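You operate a simulated robot arm through the tools that you are given. There is no shell and no other tool. Be economical: measure what you need, move in short steps, check, and stop when the job is done.

Carry out the task below with a simulated two-armed robot. There is one attempt and no reset: what you move stays moved.

JOB
Close the bench: loop stopped, then cleared, volume heel down, tone and brick off, flight case shut and latched.

The check looks at the end state, three seconds after you hand in, the way a careful person would. Anything else that was tipped, shoved, dropped, spilled or broken makes it a failure.

ROBOT AND FRAMES
Two 7-joint arms with two-finger parallel grippers on one trunk, on a base that drives. Base frame: it is fixed to the floor where the robot stands at the start and does not move with it; the origin is under the middle of the robot, x ahead of it, y to its left, z up. Lengths are in mm, angles in rad, forces in N, time in s.
The left shoulder is at the start at [50, 161, 1123], the right one opposite. With the tool pointing down near the work surface each hand reaches from about 240 to 680 mm from the robot's upright axis, wherever it stands, measured 20 degrees to its own side. Places, roughly: green play key [600, -200, 800]; grey clear key [600, -300, 800]; left red latch of the flight case [700, 1400, 600]; lid of the blue flight case [1100, 1200, 800]; looper [600, -200, 800]; orange tone switch of the pedal board [500, 200, 900]; red switch of the power brick [700, 200, 900]; red tread of the volume pedal [600, -400, 800]; right red latch of the flight case [700, 1100, 600]. Payload 3.43 kg a hand.
Tool frame (each hand has its own): the origin (TCP) lies between the finger pads and is the grasp point; the fingertips stand 30 mm ahead of it; z points along the fingers, y is the line along which they close. The gripper opens to 94 mm. The fingers are 28 mm wide and 10 mm thick; the gripper's body (50 by 96 mm) begins 55 mm behind the TCP.
Orientation is that of the tool frame in the base frame, as a unit quaternion [x, y, z, w]. With the fingers straight down and closing along the base's y, the tool's x points along the base's -x, its y along +y and its z along -z.

CONTROLS
- The arms move only by the tool play_rows. It takes "left_increments", "right_increments" or both (then of equal length, played together; a hand with none holds still); each is a list of rows, each a list of 3 entries, a list of its own where there are three numbers: the turn, a rotation vector about the tool's x, y, z in rad, then the shift along the tool's x, y, z in mm, then the gripper command, from -1 (shut) to 1 (fully open), values between in proportion. In form: [[[ax, ay, az], [tx, ty, tz], jaw], ...]. A call has 1 to 20 rows; each row is the pose to reach, as a shift and turn from the pose commanded when the call began, along the tool's axes at that moment. A row lasts 0.2 s, in which the tool goes at most 50 mm and 0.15 rad; a call with a longer step from one row to the next is refused whole, and so is a gripper value outside its range. A pose out of reach is approached as far as the arm can. The call stops where the force on the tool passes 40 N (or 10 N more than at its start, if that is more) or the arm is blocked; 0.2 s more then pass. The fingers move at their own pace (about 45 mm/s each) and stop on an object; they squeeze with about 31 N. The grip force told is the motor's: it shows also when the fingers shut on nothing. Time passes only in rows, and 0.2 s behind the last, so rows that repeat a pose let the fingers close. It gives the time, the measured TCP pose, the force on the tool (base axes), the opening and the grip force at its end, in the units of the frame above (readings bear some noise), with the torque about the TCP (base axes, N m) and any sound that the robot's microphone picked up, and new pictures: "show" is both (left out), scene, wrist or none (wrist: the cameras of the hands that moved).
- Cameras (640 x 400 px; columns grow to the right, rows downward): "scene" is now at [130.3, -14.4, 1279.5]; the picture's right is [-0.15, -0.99, 0.00], its down [-0.27, 0.04, -0.96] and it looks along [0.95, -0.14, -0.28] (base axes); focal length 214 px, centre (320, 200). "left" rides on the left gripper at [76, -14, -102] in its tool frame; the picture's right is [0.18, 0.98, 0.00], its down [-0.75, 0.14, -0.64] and it looks along [-0.63, 0.12, 0.77] (tool axes); focal length 243 px, centre (320, 200). "right" rides on the right gripper at [76, 14, -103] in its tool frame; the picture's right is [-0.18, 0.98, 0.00], its down [-0.75, -0.14, -0.64] and it looks along [-0.63, -0.12, 0.77] (tool axes); focal length 243 px, centre (320, 200). There is no depth. A picture from a camera that has moved, and an enlarged one, comes with that camera's place and axes in the base frame and with its lens.
- lift_body(by): slides the trunk up (or, below 0, down) by that many mm; the arms and the scene camera ride with it, the base frame stays. It gives what a move gives, with no picture.
- roll_base(legs): drives the robot by 1 to 6 legs, each [ahead, left, turn to the left] in mm, mm and rad, along the robot's own axes; the way and the turn of a leg run together, so that a leg with both is an arc; at most 1500 mm and 3.142 rad a leg. The arms and the cameras ride along, it lands a little off, and it stops where it bumps. It gives what a move gives, and a new picture of the scene camera.
- aim_head(pan, tilt): turns the head with the scene camera to pan (to the left, within 1.396 rad either way) and tilt (down, from -0.506 to 1.204), counted from straight ahead of the robot. It gives what a move gives, and a new picture of the scene camera.
- close_up(camera, box): a new picture of the part [left, top, right, bottom] of that camera's present view, enlarged. The clock stands still meanwhile.
- close_job(): hands the job in; it is judged then, once.

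Work in short steps. Places have to be worked out from the pictures, the camera data and where the tool is seen: move nearer, look again, correct. Check each grasp and each placing, and mend what went wrong. You have 120 turns and 260 pictures in all, those below and enlarged ones among them. Open the grippers and draw the arms clear of the work before you hand the job in, unless the task says otherwise; then end with one line.

The tools are called as a command line: name --argument value ..., lists and objects as JSON in quotes. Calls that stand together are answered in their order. play_rows: Moves the arms, as the interface text tells. Its arguments: {"type":"object","properties":{"left_increments":{"type":"array","items":{"type":"array"}},"right_increments":{"type":"array","items":{"type":"array"}},"show":{"type":"string","enum":["both","scene","wrist","none"]}},"required":[]} The other tools are called the same way: lift_body (by) slides the trunk up or down; roll_base (legs) drives the base; aim_head (pan, tilt) turns the head that bears the scene camera; close_up (camera, box) takes an enlarged picture of a part of a camera's view; close_job () hands the job in.

At the start:

```text
time_s: 0.0
left_tool_pos: [458.4, 186.9, 1158.7]
left_ee_rot: [-0.001, 1.0, 0.0, 0.0]
left_ft_force: [-0.6, 0.4, 0.3]
left_moment: [0.01, 0.02, 0.01]
left_gripper_width: 93.8
left_finger_force: 0.2
right_tool_pos: [289.8, -190.7, 1194.9]
right_ee_rot: [0.0, 1.0, -0.001, 0.0]
right_ft_force: [-0.3, 0.2, -1.1]
right_moment: [-0.02, 0.01, 0.0]
right_gripper_width: 94.0
right_finger_force: 0.0
trunk travel left (down, up): [-150.0, 117.0]
robot x, y, heading: [4.6, 0.8, -0.002]
head pan, tilt: [-0.15, 0.279]
```

scene: 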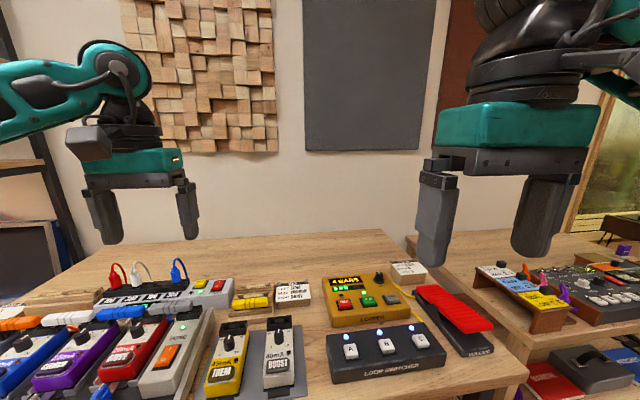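
right: 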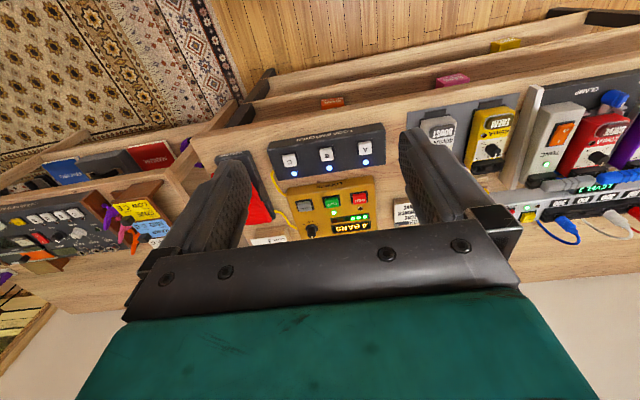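
left: 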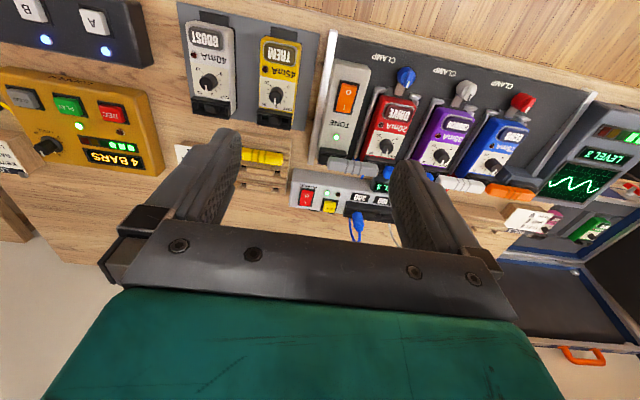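

The looper, volume pedal and pedal board are in view, with written cards nearby. I'll enlarge these areas to read the labels.

close_up --camera "scene" --box '[300, 250, 500, 375]'

close_up --camera "scene" --box '[140, 250, 340, 375]'

close_up --camera "left" --box '[0, 60, 200, 185]'

close_up --camera "left" --box '[280, 60, 480, 240]'

```text
3.20 times, centred on (400, 312) of scene
camera zoom: at [130.3, -14.4, 1279.5], right [-0.15, -0.99, 0.0], down [-0.27, 0.04, -0.96], along [0.95, -0.14, -0.28], focal length 686 px, centre (64, -160)
```

zoom: 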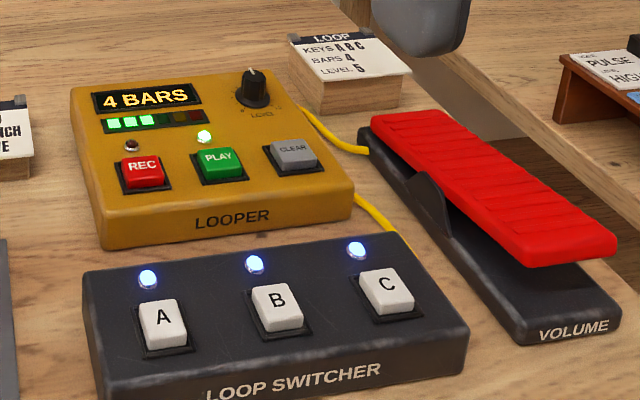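

```text
3.20 times, centred on (240, 312) of scene
camera zoom: at [130.3, -14.4, 1279.5], right [-0.15, -0.99, 0.0], down [-0.27, 0.04, -0.96], along [0.95, -0.14, -0.28], focal length 686 px, centre (576, -160)
```

zoom: 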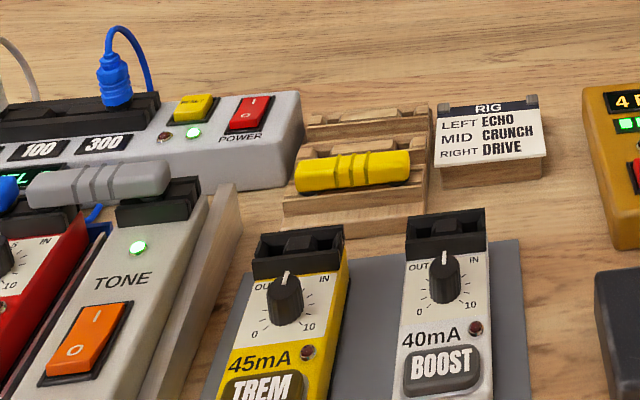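

```text
3.20 times, centred on (100, 122) of left
camera zoom: at [380.5, 171.1, 1262.0], right [-0.19, 0.98, 0.0], down [0.75, 0.14, 0.64], along [0.63, 0.12, -0.77], focal length 776 px, centre (1024, 448)
```

zoom: 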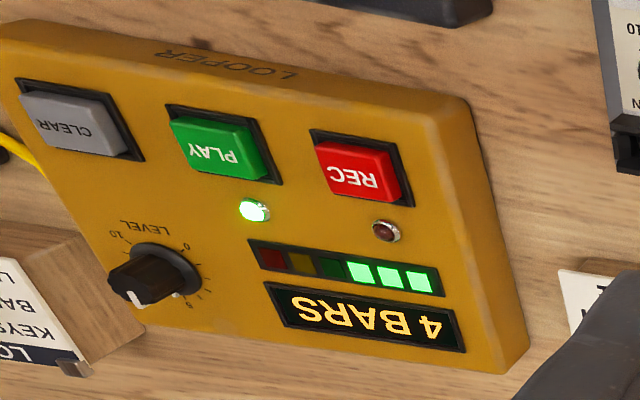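

```text
2.22 times, centred on (380, 150) of left
camera zoom: at [380.5, 171.1, 1262.0], right [-0.19, 0.98, 0.0], down [0.75, 0.14, 0.64], along [0.63, 0.12, -0.77], focal length 539 px, centre (187, 311)
```

zoom: 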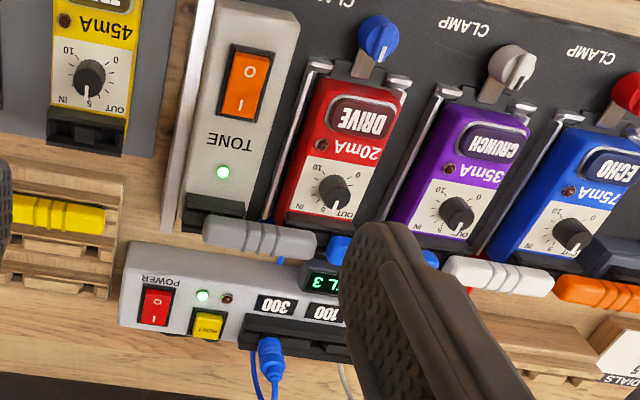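

The looper's play LED is lit, so the loop is running. I place PLAY near [600,-220,843] and CLEAR near [600,-289,843]. I'll close the right gripper and bring it above PLAY to refine the position.

play_rows --right_increments '[[[0, 0, 0], [-35, -3, 25], -1], [[0, 0, 0], [-70, -6, 50], -1], [[0, 0, 0], [-105, -9, 75], -1], [[0, 0, 0], [-140, -12, 100], -1], [[0, 0, 0], [-175, -15, 125], -1], [[0, 0, 0], [-210, -18, 150], -1], [[0, 0, 0], [-245, -21, 175], -1], [[0, 0, 0], [-280, -25, 200], -1], [[0, 0, 0], [-310, -29, 225], -1], [[0, 0, 0], [-310, -29, 240], -1]]'

```text
time_s: 2.2
left_tool_pos: [456.5, 186.1, 1159.6]
left_ee_rot: [-0.001, 1.0, 0.0, 0.0]
left_ft_force: [0.3, -0.1, -0.4]
left_moment: [0.0, -0.01, 0.0]
left_gripper_width: 94.1
left_finger_force: 0.1
right_tool_pos: [598.7, -220.2, 956.3]
right_ee_rot: [0.0, 1.0, 0.0, 0.001]
right_ft_force: [0.1, -0.5, 0.1]
right_moment: [0.0, 0.0, 0.02]
right_gripper_width: 0.0
right_finger_force: 30.7
trunk travel left (down, up): [-150.0, 117.0]
robot x, y, heading: [-1.9, 3.4, 0.0]
head pan, tilt: [-0.15, 0.279]
camera scene: at [130.2, -14.6, 1279.5], right [-0.15, -0.99, 0.0], down [-0.27, 0.04, -0.96], along [0.95, -0.14, -0.28], focal length 214 px, centre (320, 200)
camera right: at [523.7, -206.5, 1058.4], right [0.18, 0.98, 0.0], down [0.75, -0.14, 0.64], along [0.63, -0.12, -0.77], focal length 243 px, centre (320, 200)
```

scene: 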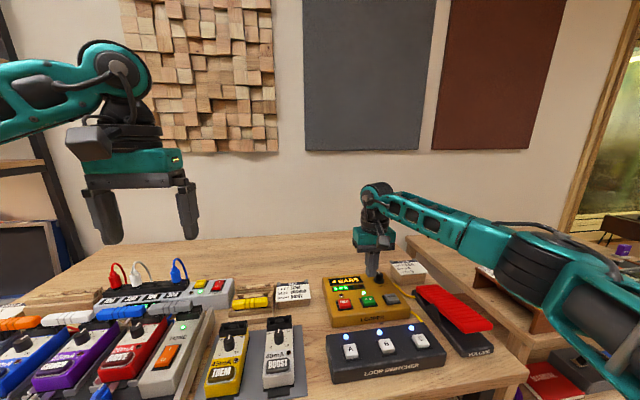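
right: 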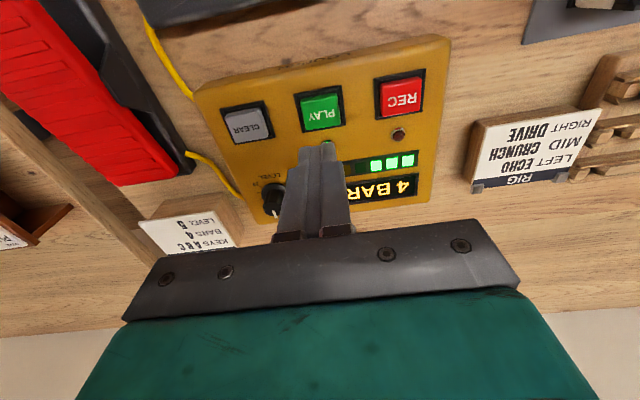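

The tool is right over PLAY. I'll lower until the tip is just above the key and check the height.

play_rows --right_increments '[[[0, 0, 0], [0, 0, 35], -1], [[0, 0, 0], [-1, 0, 60], -1], [[0, 0, 0], [-1, 0, 72], -1]]' --show "wrist"

close_up --camera "scene" --box '[310, 240, 450, 330]'

```text
time_s: 3.0
left_tool_pos: [457.0, 187.1, 1159.3]
left_ee_rot: [0.0, 1.0, 0.0, 0.0]
left_ft_force: [0.5, -0.6, -0.9]
left_moment: [0.01, -0.01, 0.01]
left_gripper_width: 94.3
left_finger_force: 0.0
right_tool_pos: [600.3, -220.4, 884.6]
right_ee_rot: [0.0, 1.0, 0.0, 0.001]
right_ft_force: [-0.2, 0.3, -1.2]
right_moment: [0.0, 0.0, 0.0]
right_gripper_width: 0.4
right_finger_force: 30.8
trunk travel left (down, up): [-150.0, 117.0]
robot x, y, heading: [0.4, -0.9, 0.002]
head pan, tilt: [-0.15, 0.279]
camera right: at [524.7, -206.6, 986.3], right [0.18, 0.98, 0.0], down [0.75, -0.14, 0.64], along [0.63, -0.12, -0.77], focal length 243 px, centre (320, 200)
```

right: 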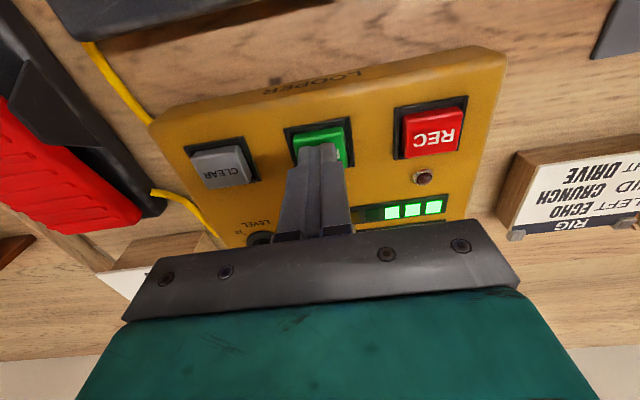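

```text
4.44 times, centred on (380, 285) of scene
camera zoom: at [130.3, -14.5, 1279.5], right [-0.15, -0.99, 0.0], down [-0.27, 0.04, -0.96], along [0.95, -0.14, -0.28], focal length 953 px, centre (53, -178)
```

zoom: 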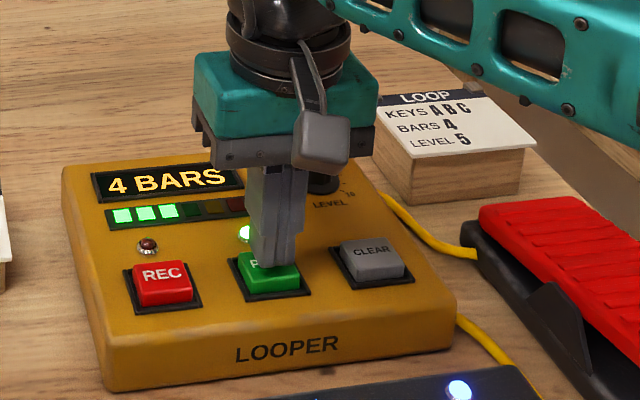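

The tip is a few mm above PLAY. I'll press down in small steps, then release at once.

play_rows --right_increments '[[[0, 0, 0], [2, 0, 5], -1], [[0, 0, 0], [2, 0, 9], -1], [[0, 0, 0], [2, 0, 12], -1], [[0, 0, 0], [2, 0, 15], -1], [[0, 0, 0], [2, 0, 17], -1]]' --show "none"

close_up --camera "scene" --box '[310, 240, 450, 330]'

```text
time_s: 4.2
left_tool_pos: [455.4, 187.2, 1160.5]
left_ee_rot: [0.0, 1.0, 0.0, 0.002]
left_ft_force: [-0.3, -0.1, -0.2]
left_moment: [0.02, -0.01, 0.02]
left_gripper_width: 94.2
left_finger_force: 0.1
right_tool_pos: [598.5, -220.4, 869.7]
right_ee_rot: [0.001, 1.0, -0.001, 0.004]
right_ft_force: [2.2, -2.4, 24.4]
right_moment: [-0.05, 0.03, 0.03]
right_gripper_width: 0.0
right_finger_force: 31.0
trunk travel left (down, up): [-150.0, 117.0]
robot x, y, heading: [-1.1, 3.9, 0.006]
head pan, tilt: [-0.15, 0.279]
heard: click
```

```text
4.44 times, centred on (380, 285) of scene
camera zoom: at [128.2, -13.9, 1280.0], right [-0.15, -0.99, 0.0], down [-0.27, 0.04, -0.96], along [0.95, -0.14, -0.27], focal length 953 px, centre (53, -178)
```

zoom: 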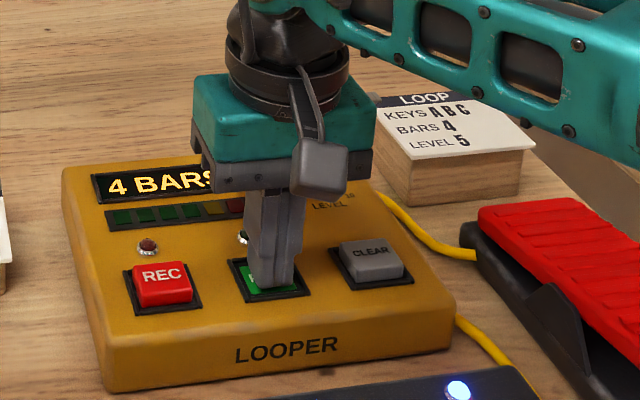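

It clicked: the play LED and meter went dark. I'll raise the hand and move it over CLEAR.

play_rows --right_increments '[[[0, 0, 0], [0, 0, -20], -1], [[0, 0, 0], [0, 0, -35], -1], [[0, 0, 0], [0, -35, -35], -1], [[0, 0, 0], [0, -69, -35], -1], [[0, 0, 0], [0, -69, -15], -1]]' --show "wrist"

close_up --camera "scene" --box '[310, 240, 450, 330]'

```text
time_s: 5.4
left_tool_pos: [456.7, 187.8, 1159.5]
left_ee_rot: [0.0, 1.0, 0.0, 0.0]
left_ft_force: [0.1, 0.3, -1.1]
left_moment: [0.03, -0.02, 0.0]
left_gripper_width: 93.9
left_finger_force: 0.1
right_tool_pos: [598.9, -289.8, 882.2]
right_ee_rot: [0.0, 1.0, 0.001, 0.001]
right_ft_force: [-1.0, 0.1, 0.0]
right_moment: [-0.01, -0.01, 0.02]
right_gripper_width: 0.0
right_finger_force: 31.3
trunk travel left (down, up): [-150.0, 117.0]
robot x, y, heading: [-3.1, -5.0, 0.001]
head pan, tilt: [-0.15, 0.279]
heard: click
camera right: at [523.3, -275.3, 984.2], right [0.18, 0.98, 0.0], down [0.75, -0.14, 0.64], along [0.63, -0.12, -0.77], focal length 243 px, centre (320, 200)
```

right: 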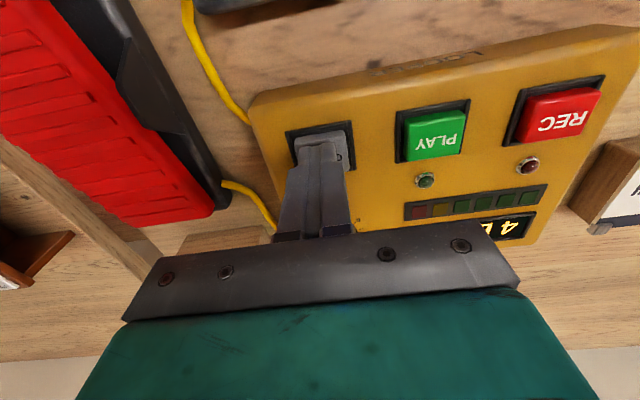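

```text
4.44 times, centred on (380, 285) of scene
camera zoom: at [130.4, -14.4, 1279.5], right [-0.15, -0.99, 0.0], down [-0.27, 0.04, -0.96], along [0.95, -0.14, -0.28], focal length 953 px, centre (53, -178)
```

zoom: 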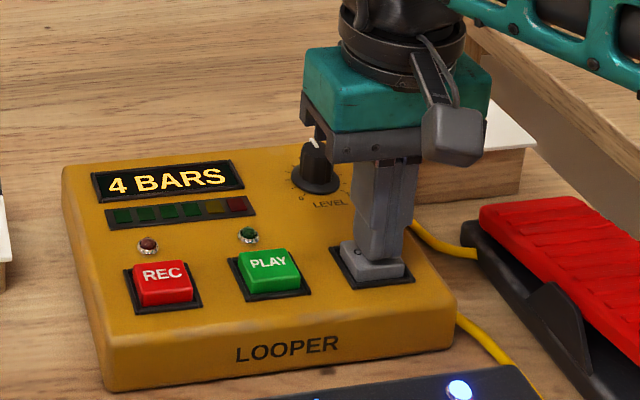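

The loop is stopped. Now I'll press CLEAR the same way.

play_rows --right_increments '[[[0, 0, 0], [1, 0, 4], -1], [[0, 0, 0], [1, 0, 8], -1], [[0, 0, 0], [1, 0, 11], -1], [[0, 0, 0], [1, 0, 14], -1], [[0, 0, 0], [1, 0, 15], -1]]' --show "none"

close_up --camera "scene" --box '[310, 240, 450, 330]'

```text
time_s: 6.6
left_tool_pos: [456.4, 188.3, 1160.2]
left_ee_rot: [-0.001, 1.0, -0.001, 0.0]
left_ft_force: [0.1, -0.1, 0.1]
left_moment: [-0.01, 0.01, 0.01]
left_gripper_width: 94.1
left_finger_force: 0.0
right_tool_pos: [598.1, -289.4, 872.0]
right_ee_rot: [0.0, 1.0, 0.0, 0.004]
right_ft_force: [5.0, -2.5, 22.9]
right_moment: [-0.08, -0.09, 0.03]
right_gripper_width: 0.0
right_finger_force: 30.4
trunk travel left (down, up): [-150.0, 117.0]
robot x, y, heading: [0.7, -1.5, -0.004]
head pan, tilt: [-0.15, 0.279]
heard: click
```

```text
4.44 times, centred on (380, 285) of scene
camera zoom: at [128.6, -13.6, 1280.0], right [-0.15, -0.99, 0.0], down [-0.27, 0.04, -0.96], along [0.95, -0.14, -0.27], focal length 953 px, centre (53, -178)
```

zoom: 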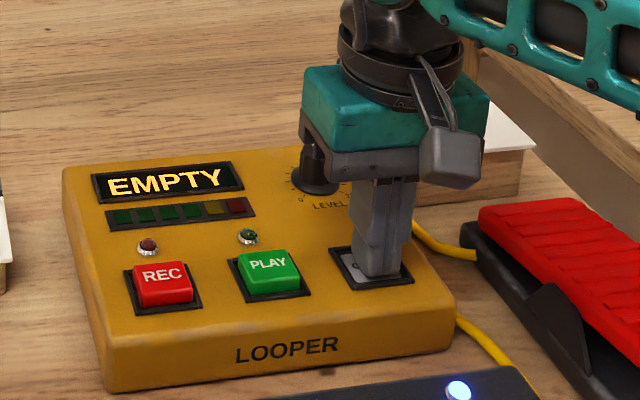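

The display reads EMPTY, so the loop is cleared. I'll raise the hand and go high over the heel (near end) of the volume tread.

play_rows --right_increments '[[[0, 0, 0], [0, 0, -40], -1], [[0, 0, 0], [0, 0, -85], -1], [[0, 0, 0], [25, -35, -105], -1], [[0, 0, 0], [50, -70, -105], -1], [[0, 0, 0], [75, -105, -105], -1], [[0, 0, 0], [98, -140, -105], -1]]'

```text
time_s: 8.0
left_tool_pos: [457.3, 186.4, 1159.8]
left_ee_rot: [-0.001, 1.0, 0.0, 0.001]
left_ft_force: [0.5, 0.0, 0.3]
left_moment: [0.01, 0.01, 0.01]
left_gripper_width: 94.0
left_finger_force: 0.1
right_tool_pos: [498.7, -430.1, 971.9]
right_ee_rot: [0.0, 1.0, 0.0, 0.0]
right_ft_force: [-0.6, -0.7, 0.6]
right_moment: [-0.03, 0.04, 0.0]
right_gripper_width: 0.0
right_finger_force: 30.8
trunk travel left (down, up): [-150.0, 117.0]
robot x, y, heading: [-0.0, -4.5, -0.003]
head pan, tilt: [-0.15, 0.279]
camera scene: at [129.9, -14.8, 1279.6], right [-0.15, -0.99, 0.0], down [-0.27, 0.04, -0.96], along [0.95, -0.14, -0.27], focal length 214 px, centre (320, 200)
camera right: at [423.0, -415.9, 1074.5], right [0.18, 0.98, 0.0], down [0.75, -0.14, 0.64], along [0.63, -0.12, -0.77], focal length 243 px, centre (320, 200)
```

scene: 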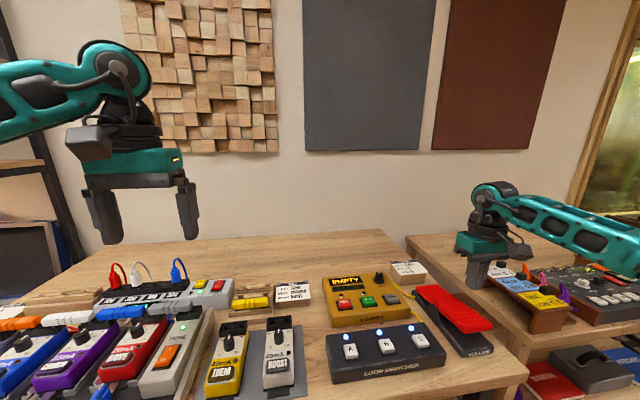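
right: 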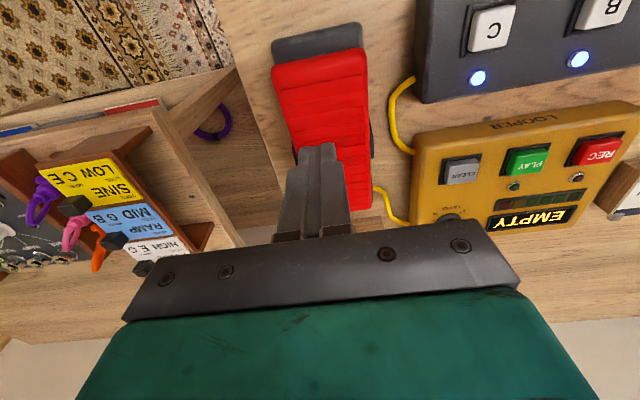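

The heel edge is near [458,-424,866] and the pivot near x=545. I'll come down on the tread about 20 mm in from the heel edge and push in small steps.

play_rows --right_increments '[[[0, 0, 0], [18, 7, 30], -1], [[0, 0, 0], [18, 7, 60], -1], [[0, 0, 0], [18, 7, 72], -1], [[0, 0, 0], [18, 7, 77], -1], [[0, 0, 0], [18, 7, 82], -1], [[0, 0, 0], [18, 7, 87], -1], [[0, 0, 0], [18, 7, 92], -1], [[0, 0, 0], [18, 7, 97], -1], [[0, 0, 0], [18, 7, 102], -1], [[0, 0, 0], [18, 7, 106], -1], [[0, 0, 0], [18, 7, 110], -1]]'

close_up --camera "scene" --box '[390, 250, 530, 370]'

```text
time_s: 10.1
left_tool_pos: [454.3, 188.0, 1160.9]
left_ee_rot: [0.0, 1.0, -0.001, 0.002]
left_ft_force: [-1.6, -0.4, 0.3]
left_moment: [-0.02, 0.0, 0.0]
left_gripper_width: 94.2
left_finger_force: 0.2
right_tool_pos: [481.2, -422.2, 878.6]
right_ee_rot: [0.001, 1.0, 0.001, 0.007]
right_ft_force: [-15.1, 4.1, 18.9]
right_moment: [0.18, 0.17, 0.15]
right_gripper_width: 0.0
right_finger_force: 30.9
trunk travel left (down, up): [-150.0, 117.0]
robot x, y, heading: [-0.2, 0.1, -0.008]
head pan, tilt: [-0.15, 0.279]
stopped in row 10 (right hand): the force on the tool passed its limit (the readings are from after the stop); the commanded pose is now the measured one
camera scene: at [126.9, -12.8, 1279.9], right [-0.15, -0.99, 0.0], down [-0.27, 0.04, -0.96], along [0.95, -0.15, -0.27], focal length 214 px, centre (320, 200)
camera right: at [403.5, -408.1, 979.8], right [0.19, 0.98, 0.0], down [0.74, -0.14, 0.65], along [0.64, -0.12, -0.76], focal length 243 px, centre (320, 200)
```

scene: 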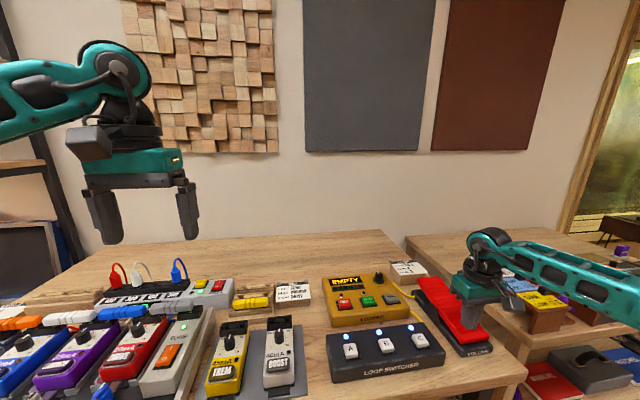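
right: 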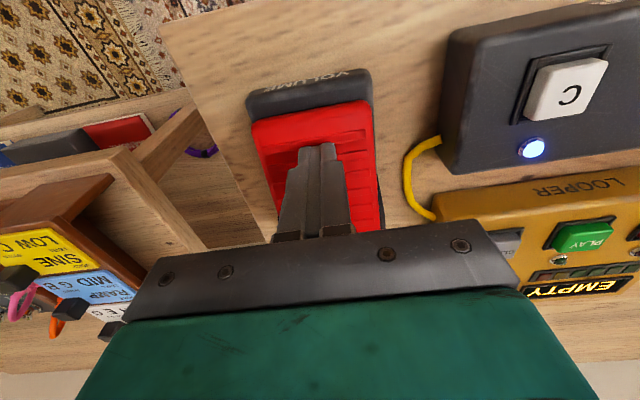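

```text
3.33 times, centred on (460, 310) of scene
camera zoom: at [126.9, -12.8, 1279.9], right [-0.15, -0.99, 0.0], down [-0.27, 0.04, -0.96], along [0.95, -0.15, -0.27], focal length 715 px, centre (-147, -167)
```

zoom: 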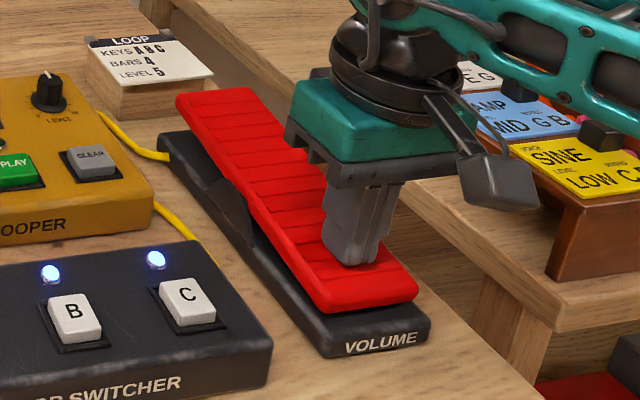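

The tread has swung over, toe up and heel low. I'll push once more to confirm it is on its stop.

play_rows --right_increments '[[[0, 0, 0], [0, 0, 3], -1], [[0, 0, 0], [0, 0, 6], -1], [[0, 0, 0], [0, 0, 9], -1], [[0, 0, 0], [0, 0, 12], -1]]' --show "none"

close_up --camera "scene" --box '[390, 250, 530, 370]'

```text
time_s: 10.6
left_tool_pos: [455.6, 187.0, 1160.1]
left_ee_rot: [0.0, 1.0, -0.001, 0.002]
left_ft_force: [0.4, 0.2, 0.7]
left_moment: [0.01, -0.02, 0.0]
left_gripper_width: 94.0
left_finger_force: 0.1
right_tool_pos: [480.6, -422.5, 878.6]
right_ee_rot: [0.0, 1.0, 0.002, 0.009]
right_ft_force: [-16.4, 6.1, 18.7]
right_moment: [0.18, 0.19, 0.11]
right_gripper_width: 0.3
right_finger_force: 30.9
trunk travel left (down, up): [-150.0, 117.0]
robot x, y, heading: [-2.3, -2.4, -0.003]
head pan, tilt: [-0.15, 0.279]
stopped in row 2 (right hand): the force on the tool passed its limit (the readings are from after the stop); the commanded pose is now the measured one
```

```text
3.33 times, centred on (460, 310) of scene
camera zoom: at [126.5, -12.9, 1279.8], right [-0.15, -0.99, 0.0], down [-0.27, 0.04, -0.96], along [0.95, -0.15, -0.27], focal length 715 px, centre (-147, -167)
```

zoom: 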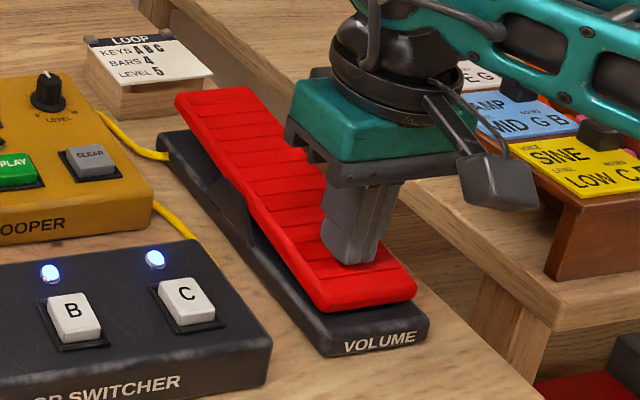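

It's against the stop, so heel down is done. I'll lift and fold the right hand back, and bring the left hand, closed, above the tone switch.

play_rows --right_increments '[[[0, 0, 0], [0, 0, -40], -1], [[0, 0, 0], [0, 0, -85], -1], [[0, 0, 0], [20, 20, -130], -1], [[0, 0, 0], [50, 50, -170], -1], [[0, 0, 0], [80, 80, -200], -1], [[0, 0, 0], [110, 110, -230], -1], [[0, 0, 0], [140, 140, -260], -1], [[0, 0, 0], [170, 170, -280], -1], [[0, 0, 0], [190, 200, -300], -1]]' --left_increments '[[[0, 0, 0], [0, 0, 0], -1], [[0, 0, 0], [0, 0, 0], -1], [[0, 0, 0], [0, 0, 0], -1], [[0, 0, 0], [-5, 10, 20], -1], [[0, 0, 0], [-10, 20, 50], -1], [[0, 0, 0], [-15, 30, 85], -1], [[0, 0, 0], [-20, 40, 125], -1], [[0, 0, 0], [-20, 47, 160], -1], [[0, 0, 0], [-20, 47, 190], -1]]'

close_up --camera "left" --box '[220, 0, 460, 240]'

close_up --camera "scene" --box '[130, 260, 250, 400]'

```text
refused: row 3 steps farther than a row can; nothing moved
```

```text
1.67 times, centred on (340, 120) of left
camera zoom: at [377.5, 172.2, 1262.4], right [-0.18, 0.98, 0.0], down [0.75, 0.14, 0.64], along [0.63, 0.12, -0.76], focal length 404 px, centre (287, 333)
```

zoom: 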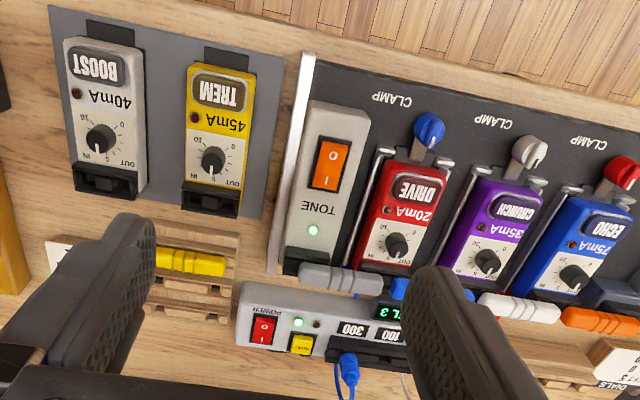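

```text
2.86 times, centred on (190, 330) of scene
camera zoom: at [126.5, -12.9, 1279.8], right [-0.15, -0.99, 0.0], down [-0.27, 0.04, -0.96], along [0.95, -0.15, -0.27], focal length 613 px, centre (691, -171)
```

zoom: 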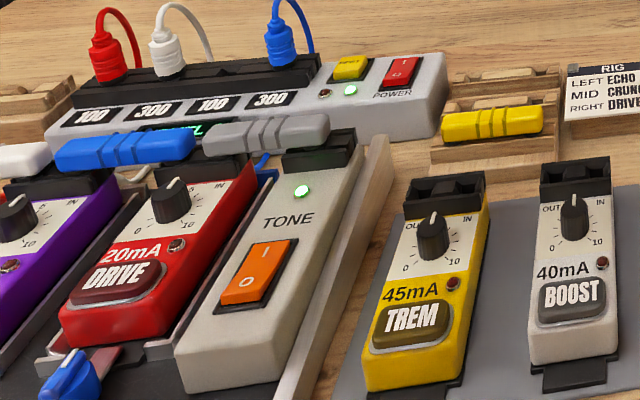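

The step was too long; I'll use smaller ones.

play_rows --right_increments '[[[0, 0, 0], [0, 0, -40], -1], [[0, 0, 0], [0, 0, -85], -1], [[0, 0, 0], [15, 15, -120], -1], [[0, 0, 0], [40, 40, -150], -1], [[0, 0, 0], [65, 65, -180], -1], [[0, 0, 0], [90, 90, -205], -1], [[0, 0, 0], [120, 120, -230], -1], [[0, 0, 0], [150, 150, -250], -1], [[0, 0, 0], [180, 180, -270], -1], [[0, 0, 0], [190, 200, -300], -1]]' --left_increments '[[[0, 0, 0], [0, 0, 0], -1], [[0, 0, 0], [0, 0, 0], -1], [[0, 0, 0], [0, 0, 0], -1], [[0, 0, 0], [0, 0, 0], -1], [[0, 0, 0], [-5, 10, 20], -1], [[0, 0, 0], [-10, 20, 50], -1], [[0, 0, 0], [-15, 30, 85], -1], [[0, 0, 0], [-20, 40, 125], -1], [[0, 0, 0], [-20, 47, 160], -1], [[0, 0, 0], [-20, 47, 190], -1]]'

close_up --camera "left" --box '[220, 0, 460, 240]'

```text
time_s: 12.8
left_tool_pos: [477.4, 233.0, 969.0]
left_ee_rot: [0.0, 1.0, 0.0, 0.002]
left_ft_force: [-0.3, 0.4, -0.7]
left_moment: [0.01, 0.01, 0.01]
left_gripper_width: 0.0
left_finger_force: 31.2
right_tool_pos: [289.2, -223.2, 1171.3]
right_ee_rot: [0.002, 1.0, 0.001, 0.007]
right_ft_force: [-0.2, 0.0, 0.0]
right_moment: [0.01, -0.01, 0.01]
right_gripper_width: 0.1
right_finger_force: 30.2
trunk travel left (down, up): [-150.0, 117.0]
robot x, y, heading: [-1.1, 1.2, 0.001]
head pan, tilt: [-0.15, 0.279]
camera scene: at [129.8, -14.0, 1279.5], right [-0.15, -0.99, 0.0], down [-0.27, 0.04, -0.96], along [0.95, -0.14, -0.28], focal length 214 px, centre (320, 200)
camera right: at [211.8, -209.4, 1272.9], right [0.19, 0.98, 0.0], down [0.74, -0.14, 0.65], along [0.64, -0.12, -0.76], focal length 243 px, centre (320, 200)
camera left: at [400.6, 218.8, 1071.7], right [-0.18, 0.98, 0.0], down [0.75, 0.14, 0.64], along [0.63, 0.12, -0.77], focal length 243 px, centre (320, 200)
```

scene: 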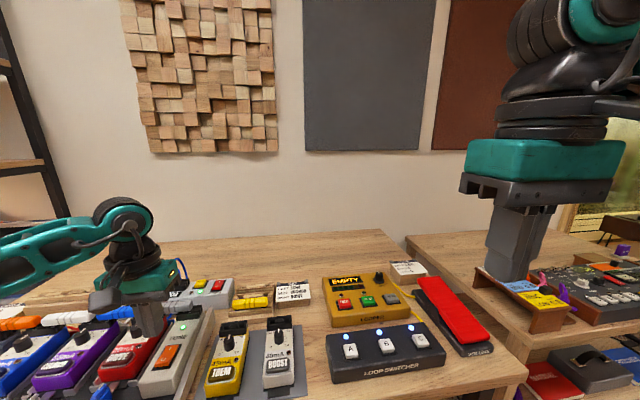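
right: 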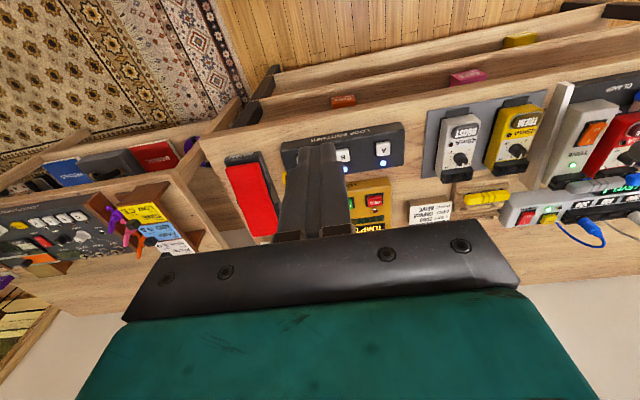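
left: 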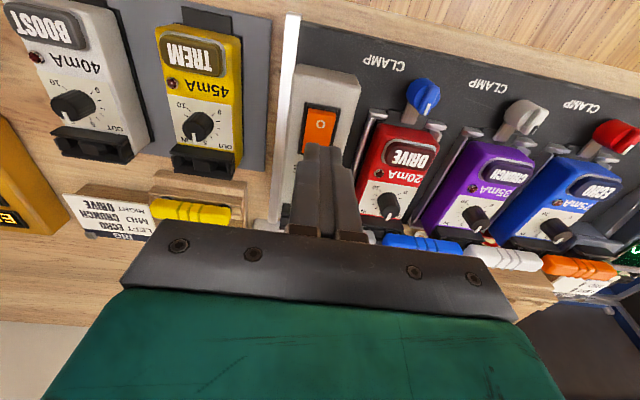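

```text
1.67 times, centred on (340, 120) of left
camera zoom: at [400.6, 218.8, 1071.7], right [-0.18, 0.98, 0.0], down [0.75, 0.14, 0.64], along [0.63, 0.12, -0.77], focal length 404 px, centre (287, 333)
```

zoom: 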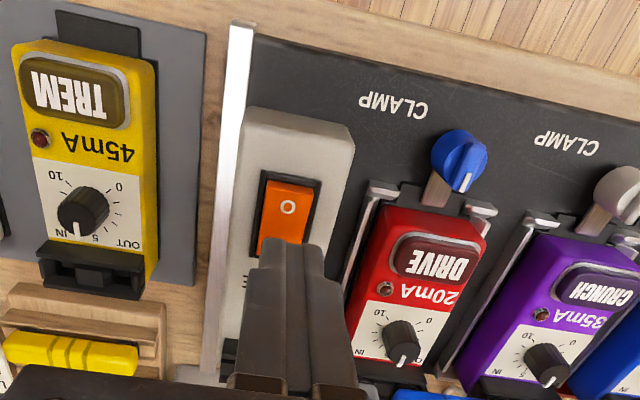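

The tone rocker's O end is the near end, around [482,235,867]. To press only that half, I'll yaw the closed fingers 90° so the contact is narrow along x.

play_rows --left_increments '[[[0, 0, 0.14], [0, 0, 0], -1], [[0, 0, 0.28], [0, 0, 0], -1], [[0, 0, 0.42], [0, 0, 0], -1], [[0, 0, 0.56], [0, 0, 0], -1], [[0, 0, 0.7], [0, 0, 0], -1], [[0, 0, 0.84], [0, 0, 0], -1], [[0, 0, 0.98], [0, 0, 0], -1], [[0, 0, 1.12], [0, 0, 0], -1], [[0, 0, 1.26], [0, 0, 0], -1], [[0, 0, 1.4], [0, 0, 0], -1], [[0, 0, 1.54], [0, 0, 0], -1]]'

close_up --camera "left" --box '[220, 0, 460, 240]'

```text
time_s: 15.2
left_tool_pos: [364.2, 120.2, 996.9]
left_ee_rot: [0.605, 0.795, 0.024, 0.032]
left_ft_force: [0.6, 0.6, 0.7]
left_moment: [0.01, 0.01, 0.0]
left_gripper_width: 0.0
left_finger_force: 31.2
left hand out of reach, approached as far as the arm can: row 6, 7, 8, 9, 10, 11
right_tool_pos: [288.8, -226.0, 1170.8]
right_ee_rot: [0.002, 1.0, 0.002, 0.009]
right_ft_force: [-0.2, -0.1, -0.3]
right_moment: [0.04, -0.01, 0.0]
right_gripper_width: 0.0
right_finger_force: 31.2
trunk travel left (down, up): [-150.0, 117.0]
robot x, y, heading: [3.6, 0.4, -0.007]
head pan, tilt: [-0.15, 0.279]
camera scene: at [128.8, -16.0, 1279.6], right [-0.15, -0.99, 0.0], down [-0.27, 0.04, -0.96], along [0.95, -0.14, -0.27], focal length 214 px, centre (320, 200)
camera left: at [320.7, 188.9, 1095.4], right [0.89, 0.44, 0.07], down [0.28, -0.69, 0.67], along [0.34, -0.58, -0.74], focal length 243 px, centre (320, 200)
```

scene: 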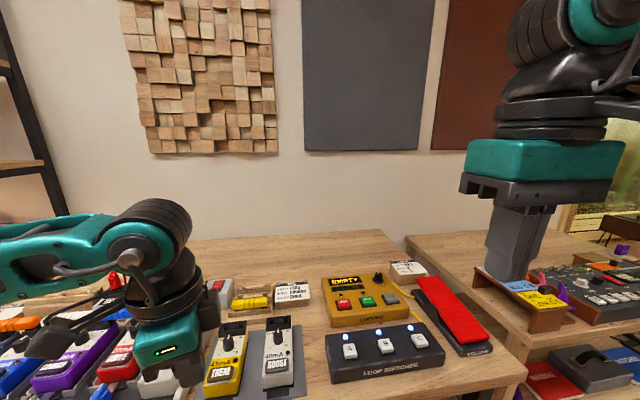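
left: 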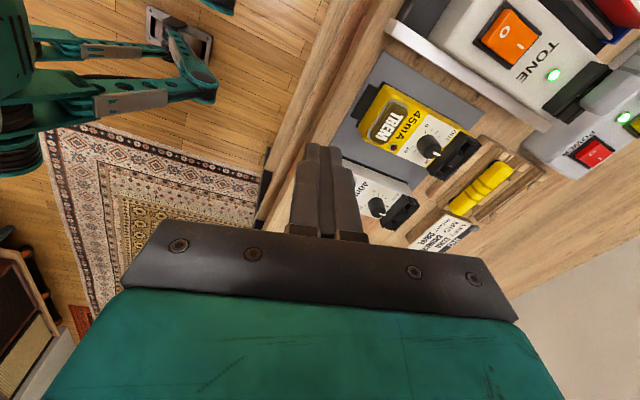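

```text
1.67 times, centred on (340, 120) of left
camera zoom: at [320.7, 188.9, 1095.4], right [0.89, 0.44, 0.07], down [0.28, -0.69, 0.67], along [0.34, -0.58, -0.74], focal length 404 px, centre (287, 333)
```

zoom: 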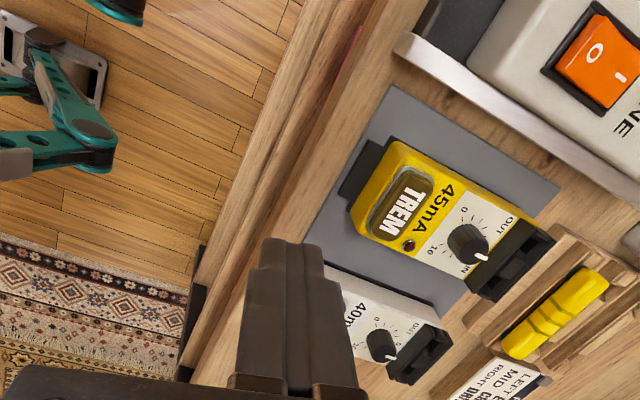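

That yaw direction hits an arm limit. I'll turn back and press with the original orientation instead.

play_rows --left_increments '[[[0, 0, -0.14], [0, 0, 0], -1], [[0, 0, -0.28], [0, 0, 0], -1], [[0, 0, -0.42], [0, 0, 0], -1], [[0, 0, -0.56], [0, 0, 0], -1], [[0, 0, -0.7], [0, 0, 0], -1], [[0, 0, -0.84], [0, 0, 0], -1], [[0, 0, -0.98], [0, 0, 0], -1], [[0, 0, -1.12], [0, 0, 0], -1], [[0, 0, -1.26], [0, 0, 0], -1], [[0, 0, -1.4], [0, 0, 0], -1], [[0, 0, -1.54], [0, 0, 0], -1]]' --show "wrist"

```text
time_s: 17.6
left_tool_pos: [364.7, 123.7, 995.5]
left_ee_rot: [-0.121, 0.992, -0.007, 0.041]
left_ft_force: [0.0, 0.1, -0.3]
left_moment: [-0.02, -0.02, 0.01]
left_gripper_width: 0.0
left_finger_force: 30.8
right_tool_pos: [289.6, -224.5, 1171.6]
right_ee_rot: [0.002, 1.0, 0.001, 0.008]
right_ft_force: [-0.3, 0.6, 0.5]
right_moment: [0.0, -0.02, 0.01]
right_gripper_width: 0.0
right_finger_force: 31.0
trunk travel left (down, up): [-150.0, 117.0]
robot x, y, heading: [1.3, -4.2, -0.004]
head pan, tilt: [-0.15, 0.279]
camera left: at [286.1, 89.0, 1092.1], right [-0.42, 0.91, -0.04], down [0.64, 0.32, 0.7], along [0.64, 0.27, -0.72], focal length 243 px, centre (320, 200)
```

left: 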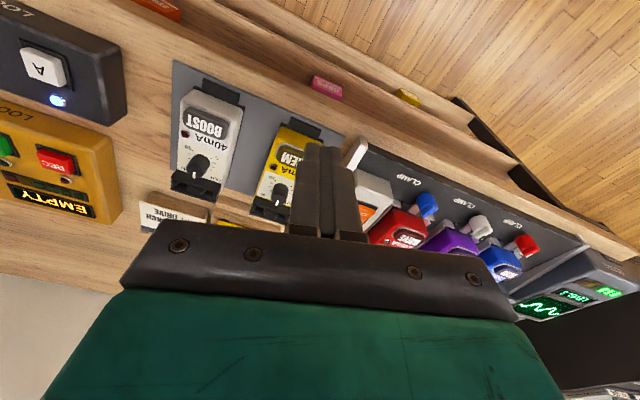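

The commanded pose follows the actual arm pose. I'll straighten the orientation and return above the tone switch.

play_rows --left_increments '[[[-0.004, 0.02, 0.06], [-27, 16, 0], -1], [[-0.007, 0.041, 0.12], [-54, 32, 8], -1], [[-0.01, 0.06, 0.18], [-81, 48, 16], -1], [[-0.014, 0.082, 0.243], [-108, 64, 25], -1], [[-0.014, 0.082, 0.243], [-136, 81, 34], -1]]' --show "wrist"

close_up --camera "left" --box '[220, 0, 460, 240]'

```text
time_s: 18.8
left_tool_pos: [479.4, 232.5, 972.7]
left_ee_rot: [0.0, 1.0, 0.0, 0.0]
left_ft_force: [-0.7, 0.0, -1.0]
left_moment: [0.01, 0.03, -0.03]
left_gripper_width: 0.0
left_finger_force: 31.4
right_tool_pos: [288.4, -222.9, 1170.7]
right_ee_rot: [0.001, 1.0, 0.001, 0.008]
right_ft_force: [0.3, -0.1, -0.2]
right_moment: [-0.02, 0.0, -0.01]
right_gripper_width: 0.1
right_finger_force: 31.2
trunk travel left (down, up): [-150.0, 117.0]
robot x, y, heading: [-0.6, 2.4, -0.004]
head pan, tilt: [-0.15, 0.279]
camera left: at [403.4, 218.4, 1073.9], right [-0.18, 0.98, 0.0], down [0.75, 0.14, 0.64], along [0.63, 0.12, -0.77], focal length 243 px, centre (320, 200)
```

left: 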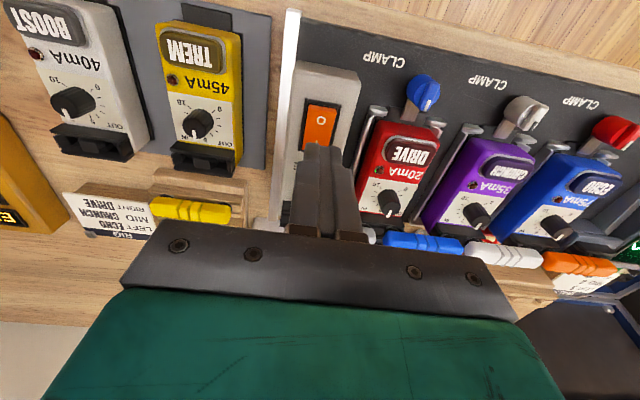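

```text
1.67 times, centred on (340, 120) of left
camera zoom: at [403.4, 218.4, 1073.9], right [-0.18, 0.98, 0.0], down [0.75, 0.14, 0.64], along [0.63, 0.12, -0.77], focal length 404 px, centre (287, 333)
```

zoom: 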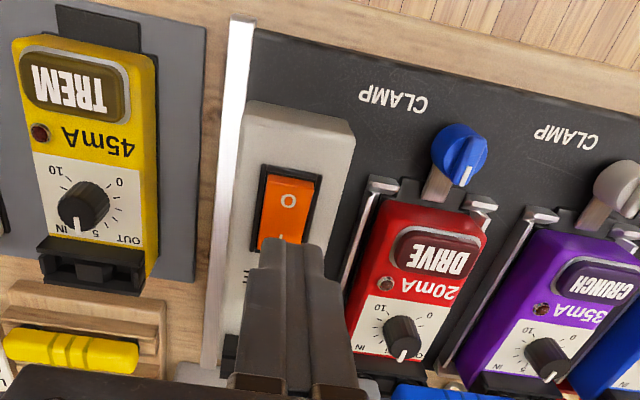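

The rocker spans x≈472–508 at y≈234. I'll descend at x=476 onto its near half, pressing slowly until it clicks or the force limit stops it.

play_rows --left_increments '[[[0, 0, 0], [3, 2, 30], -1], [[0, 0, 0], [3, 2, 55], -1], [[0, 0, 0], [3, 2, 62], -1], [[0, 0, 0], [3, 2, 66], -1], [[0, 0, 0], [3, 2, 70], -1], [[0, 0, 0], [3, 2, 74], -1], [[0, 0, 0], [3, 2, 77], -1], [[0, 0, 0], [3, 2, 80], -1]]' --show "wrist"

close_up --camera "scene" --box '[90, 260, 250, 400]'

```text
time_s: 20.6
left_tool_pos: [479.3, 235.2, 898.8]
left_ee_rot: [0.0, 1.0, -0.001, 0.008]
left_ft_force: [-7.2, -0.4, 15.0]
left_moment: [0.03, -0.04, -0.09]
left_gripper_width: 0.0
left_finger_force: 31.3
right_tool_pos: [287.8, -224.6, 1170.8]
right_ee_rot: [0.002, 1.0, 0.002, 0.008]
right_ft_force: [-0.7, 0.2, 0.0]
right_moment: [0.01, 0.0, -0.03]
right_gripper_width: 0.2
right_finger_force: 30.6
trunk travel left (down, up): [-150.0, 117.0]
robot x, y, heading: [-2.2, 0.2, 0.002]
head pan, tilt: [-0.15, 0.279]
stopped in row 8 (left hand): the force on the tool passed its limit (the readings are from after the stop); the commanded pose is now the measured one
camera left: at [400.1, 220.7, 1001.4], right [-0.18, 0.98, 0.0], down [0.74, 0.14, 0.65], along [0.64, 0.12, -0.76], focal length 243 px, centre (320, 200)
```

left: 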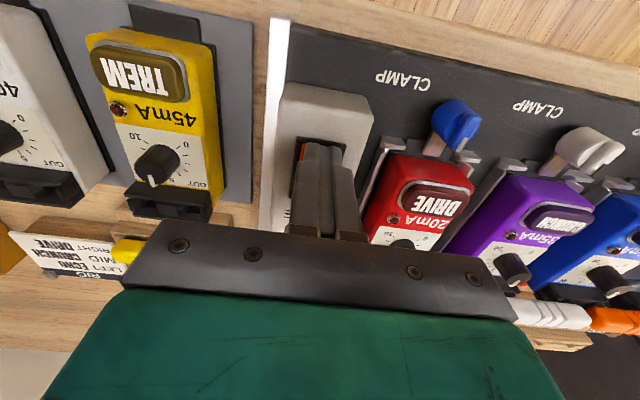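

```text
2.86 times, centred on (170, 330) of scene
camera zoom: at [128.0, -14.8, 1279.5], right [-0.15, -0.99, 0.0], down [-0.27, 0.04, -0.96], along [0.95, -0.14, -0.27], focal length 613 px, centre (749, -171)
```

zoom: 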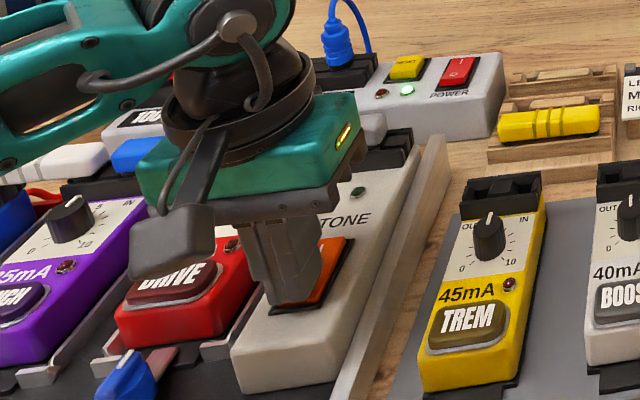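

The tone LED is dark. I'll lift away and then move toward the brick's red switch, checking both.

play_rows --left_increments '[[[0, 0, 0], [0, 0, -40], -1], [[0, 0, 0], [0, 0, -80], -1], [[0, 0, 0], [-40, 0, -100], -1], [[0, 0, 0], [-85, 0, -100], -1], [[0, 0, 0], [-130, -10, -100], -1]]'

close_up --camera "left" --box '[180, 0, 460, 240]'

close_up --camera "scene" --box '[130, 260, 250, 400]'

```text
time_s: 21.8
left_tool_pos: [608.8, 226.2, 998.1]
left_ee_rot: [0.002, 1.0, 0.001, 0.006]
left_ft_force: [0.6, 0.3, 0.5]
left_moment: [-0.01, 0.0, 0.02]
left_gripper_width: 0.1
left_finger_force: 30.9
right_tool_pos: [290.5, -226.3, 1169.2]
right_ee_rot: [0.001, 1.0, 0.002, 0.008]
right_ft_force: [0.0, 0.5, -0.1]
right_moment: [0.03, 0.02, 0.01]
right_gripper_width: 0.0
right_finger_force: 30.7
trunk travel left (down, up): [-150.0, 117.0]
robot x, y, heading: [0.4, -1.7, 0.001]
head pan, tilt: [-0.15, 0.279]
camera scene: at [130.0, -15.2, 1279.4], right [-0.15, -0.99, 0.0], down [-0.27, 0.04, -0.96], along [0.95, -0.14, -0.28], focal length 214 px, centre (320, 200)
camera left: at [530.7, 210.3, 1100.2], right [-0.18, 0.98, 0.0], down [0.75, 0.14, 0.65], along [0.64, 0.12, -0.76], focal length 243 px, centre (320, 200)
```

scene: 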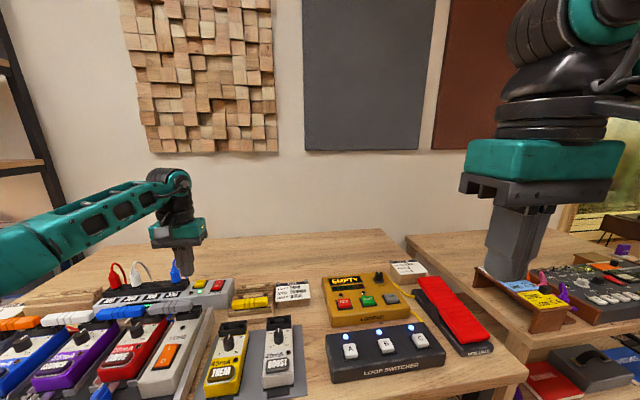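
left: 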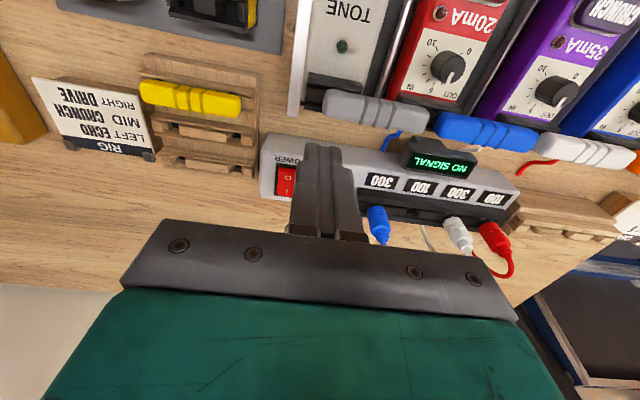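

```text
1.67 times, centred on (320, 120) of left
camera zoom: at [530.7, 210.3, 1100.2], right [-0.18, 0.98, 0.0], down [0.75, 0.14, 0.65], along [0.64, 0.12, -0.76], focal length 404 px, centre (320, 333)
```

zoom: 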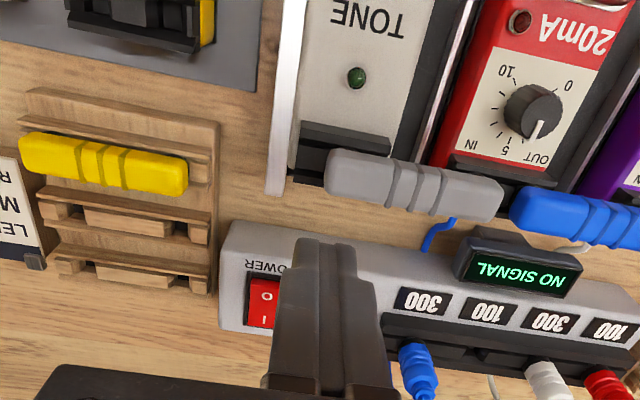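

```text
2.86 times, centred on (190, 330) of scene
camera zoom: at [130.0, -15.2, 1279.4], right [-0.15, -0.99, 0.0], down [-0.27, 0.04, -0.96], along [0.95, -0.14, -0.28], focal length 613 px, centre (691, -171)
```

zoom: 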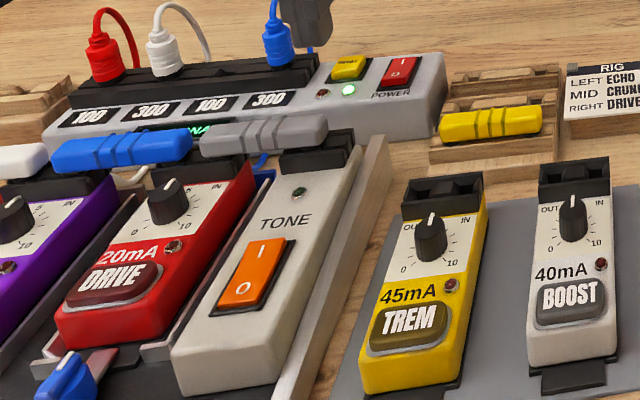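

Tone is off (the tuner shows NO SIGNAL). The brick's O end is near [690,200,874], about 716 mm out and beyond reach, so I'll look down to see the clearance for driving forward.

aim_head --pan 0.0 --tilt 1.2

```text
time_s: 23.0
left_tool_pos: [607.4, 225.4, 997.7]
left_ee_rot: [0.0, 1.0, 0.0, 0.005]
left_ft_force: [-0.2, 0.2, -0.1]
left_moment: [-0.01, 0.01, 0.02]
left_gripper_width: 0.0
left_finger_force: 31.1
right_tool_pos: [289.8, -223.1, 1171.4]
right_ee_rot: [0.0, 1.0, 0.001, 0.008]
right_ft_force: [-0.2, -0.3, -0.2]
right_moment: [-0.02, 0.0, -0.04]
right_gripper_width: 0.0
right_finger_force: 30.8
trunk travel left (down, up): [-150.0, 117.0]
robot x, y, heading: [-1.0, -2.0, -0.006]
head pan, tilt: [0.0, 1.201]
camera scene: at [93.3, -0.5, 1205.4], right [0.0, -1.0, 0.0], down [-0.93, 0.0, -0.36], along [0.36, 0.0, -0.93], focal length 214 px, centre (320, 200)
```

scene: 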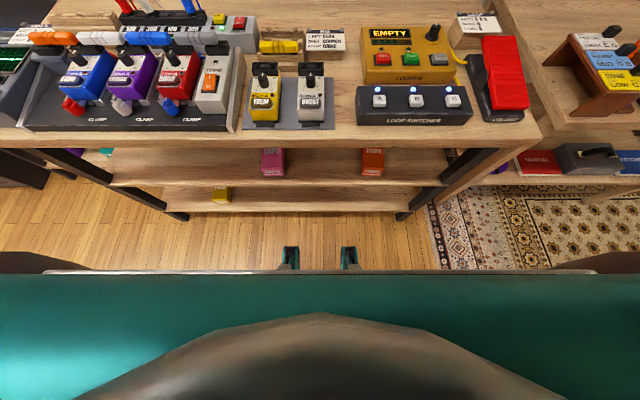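

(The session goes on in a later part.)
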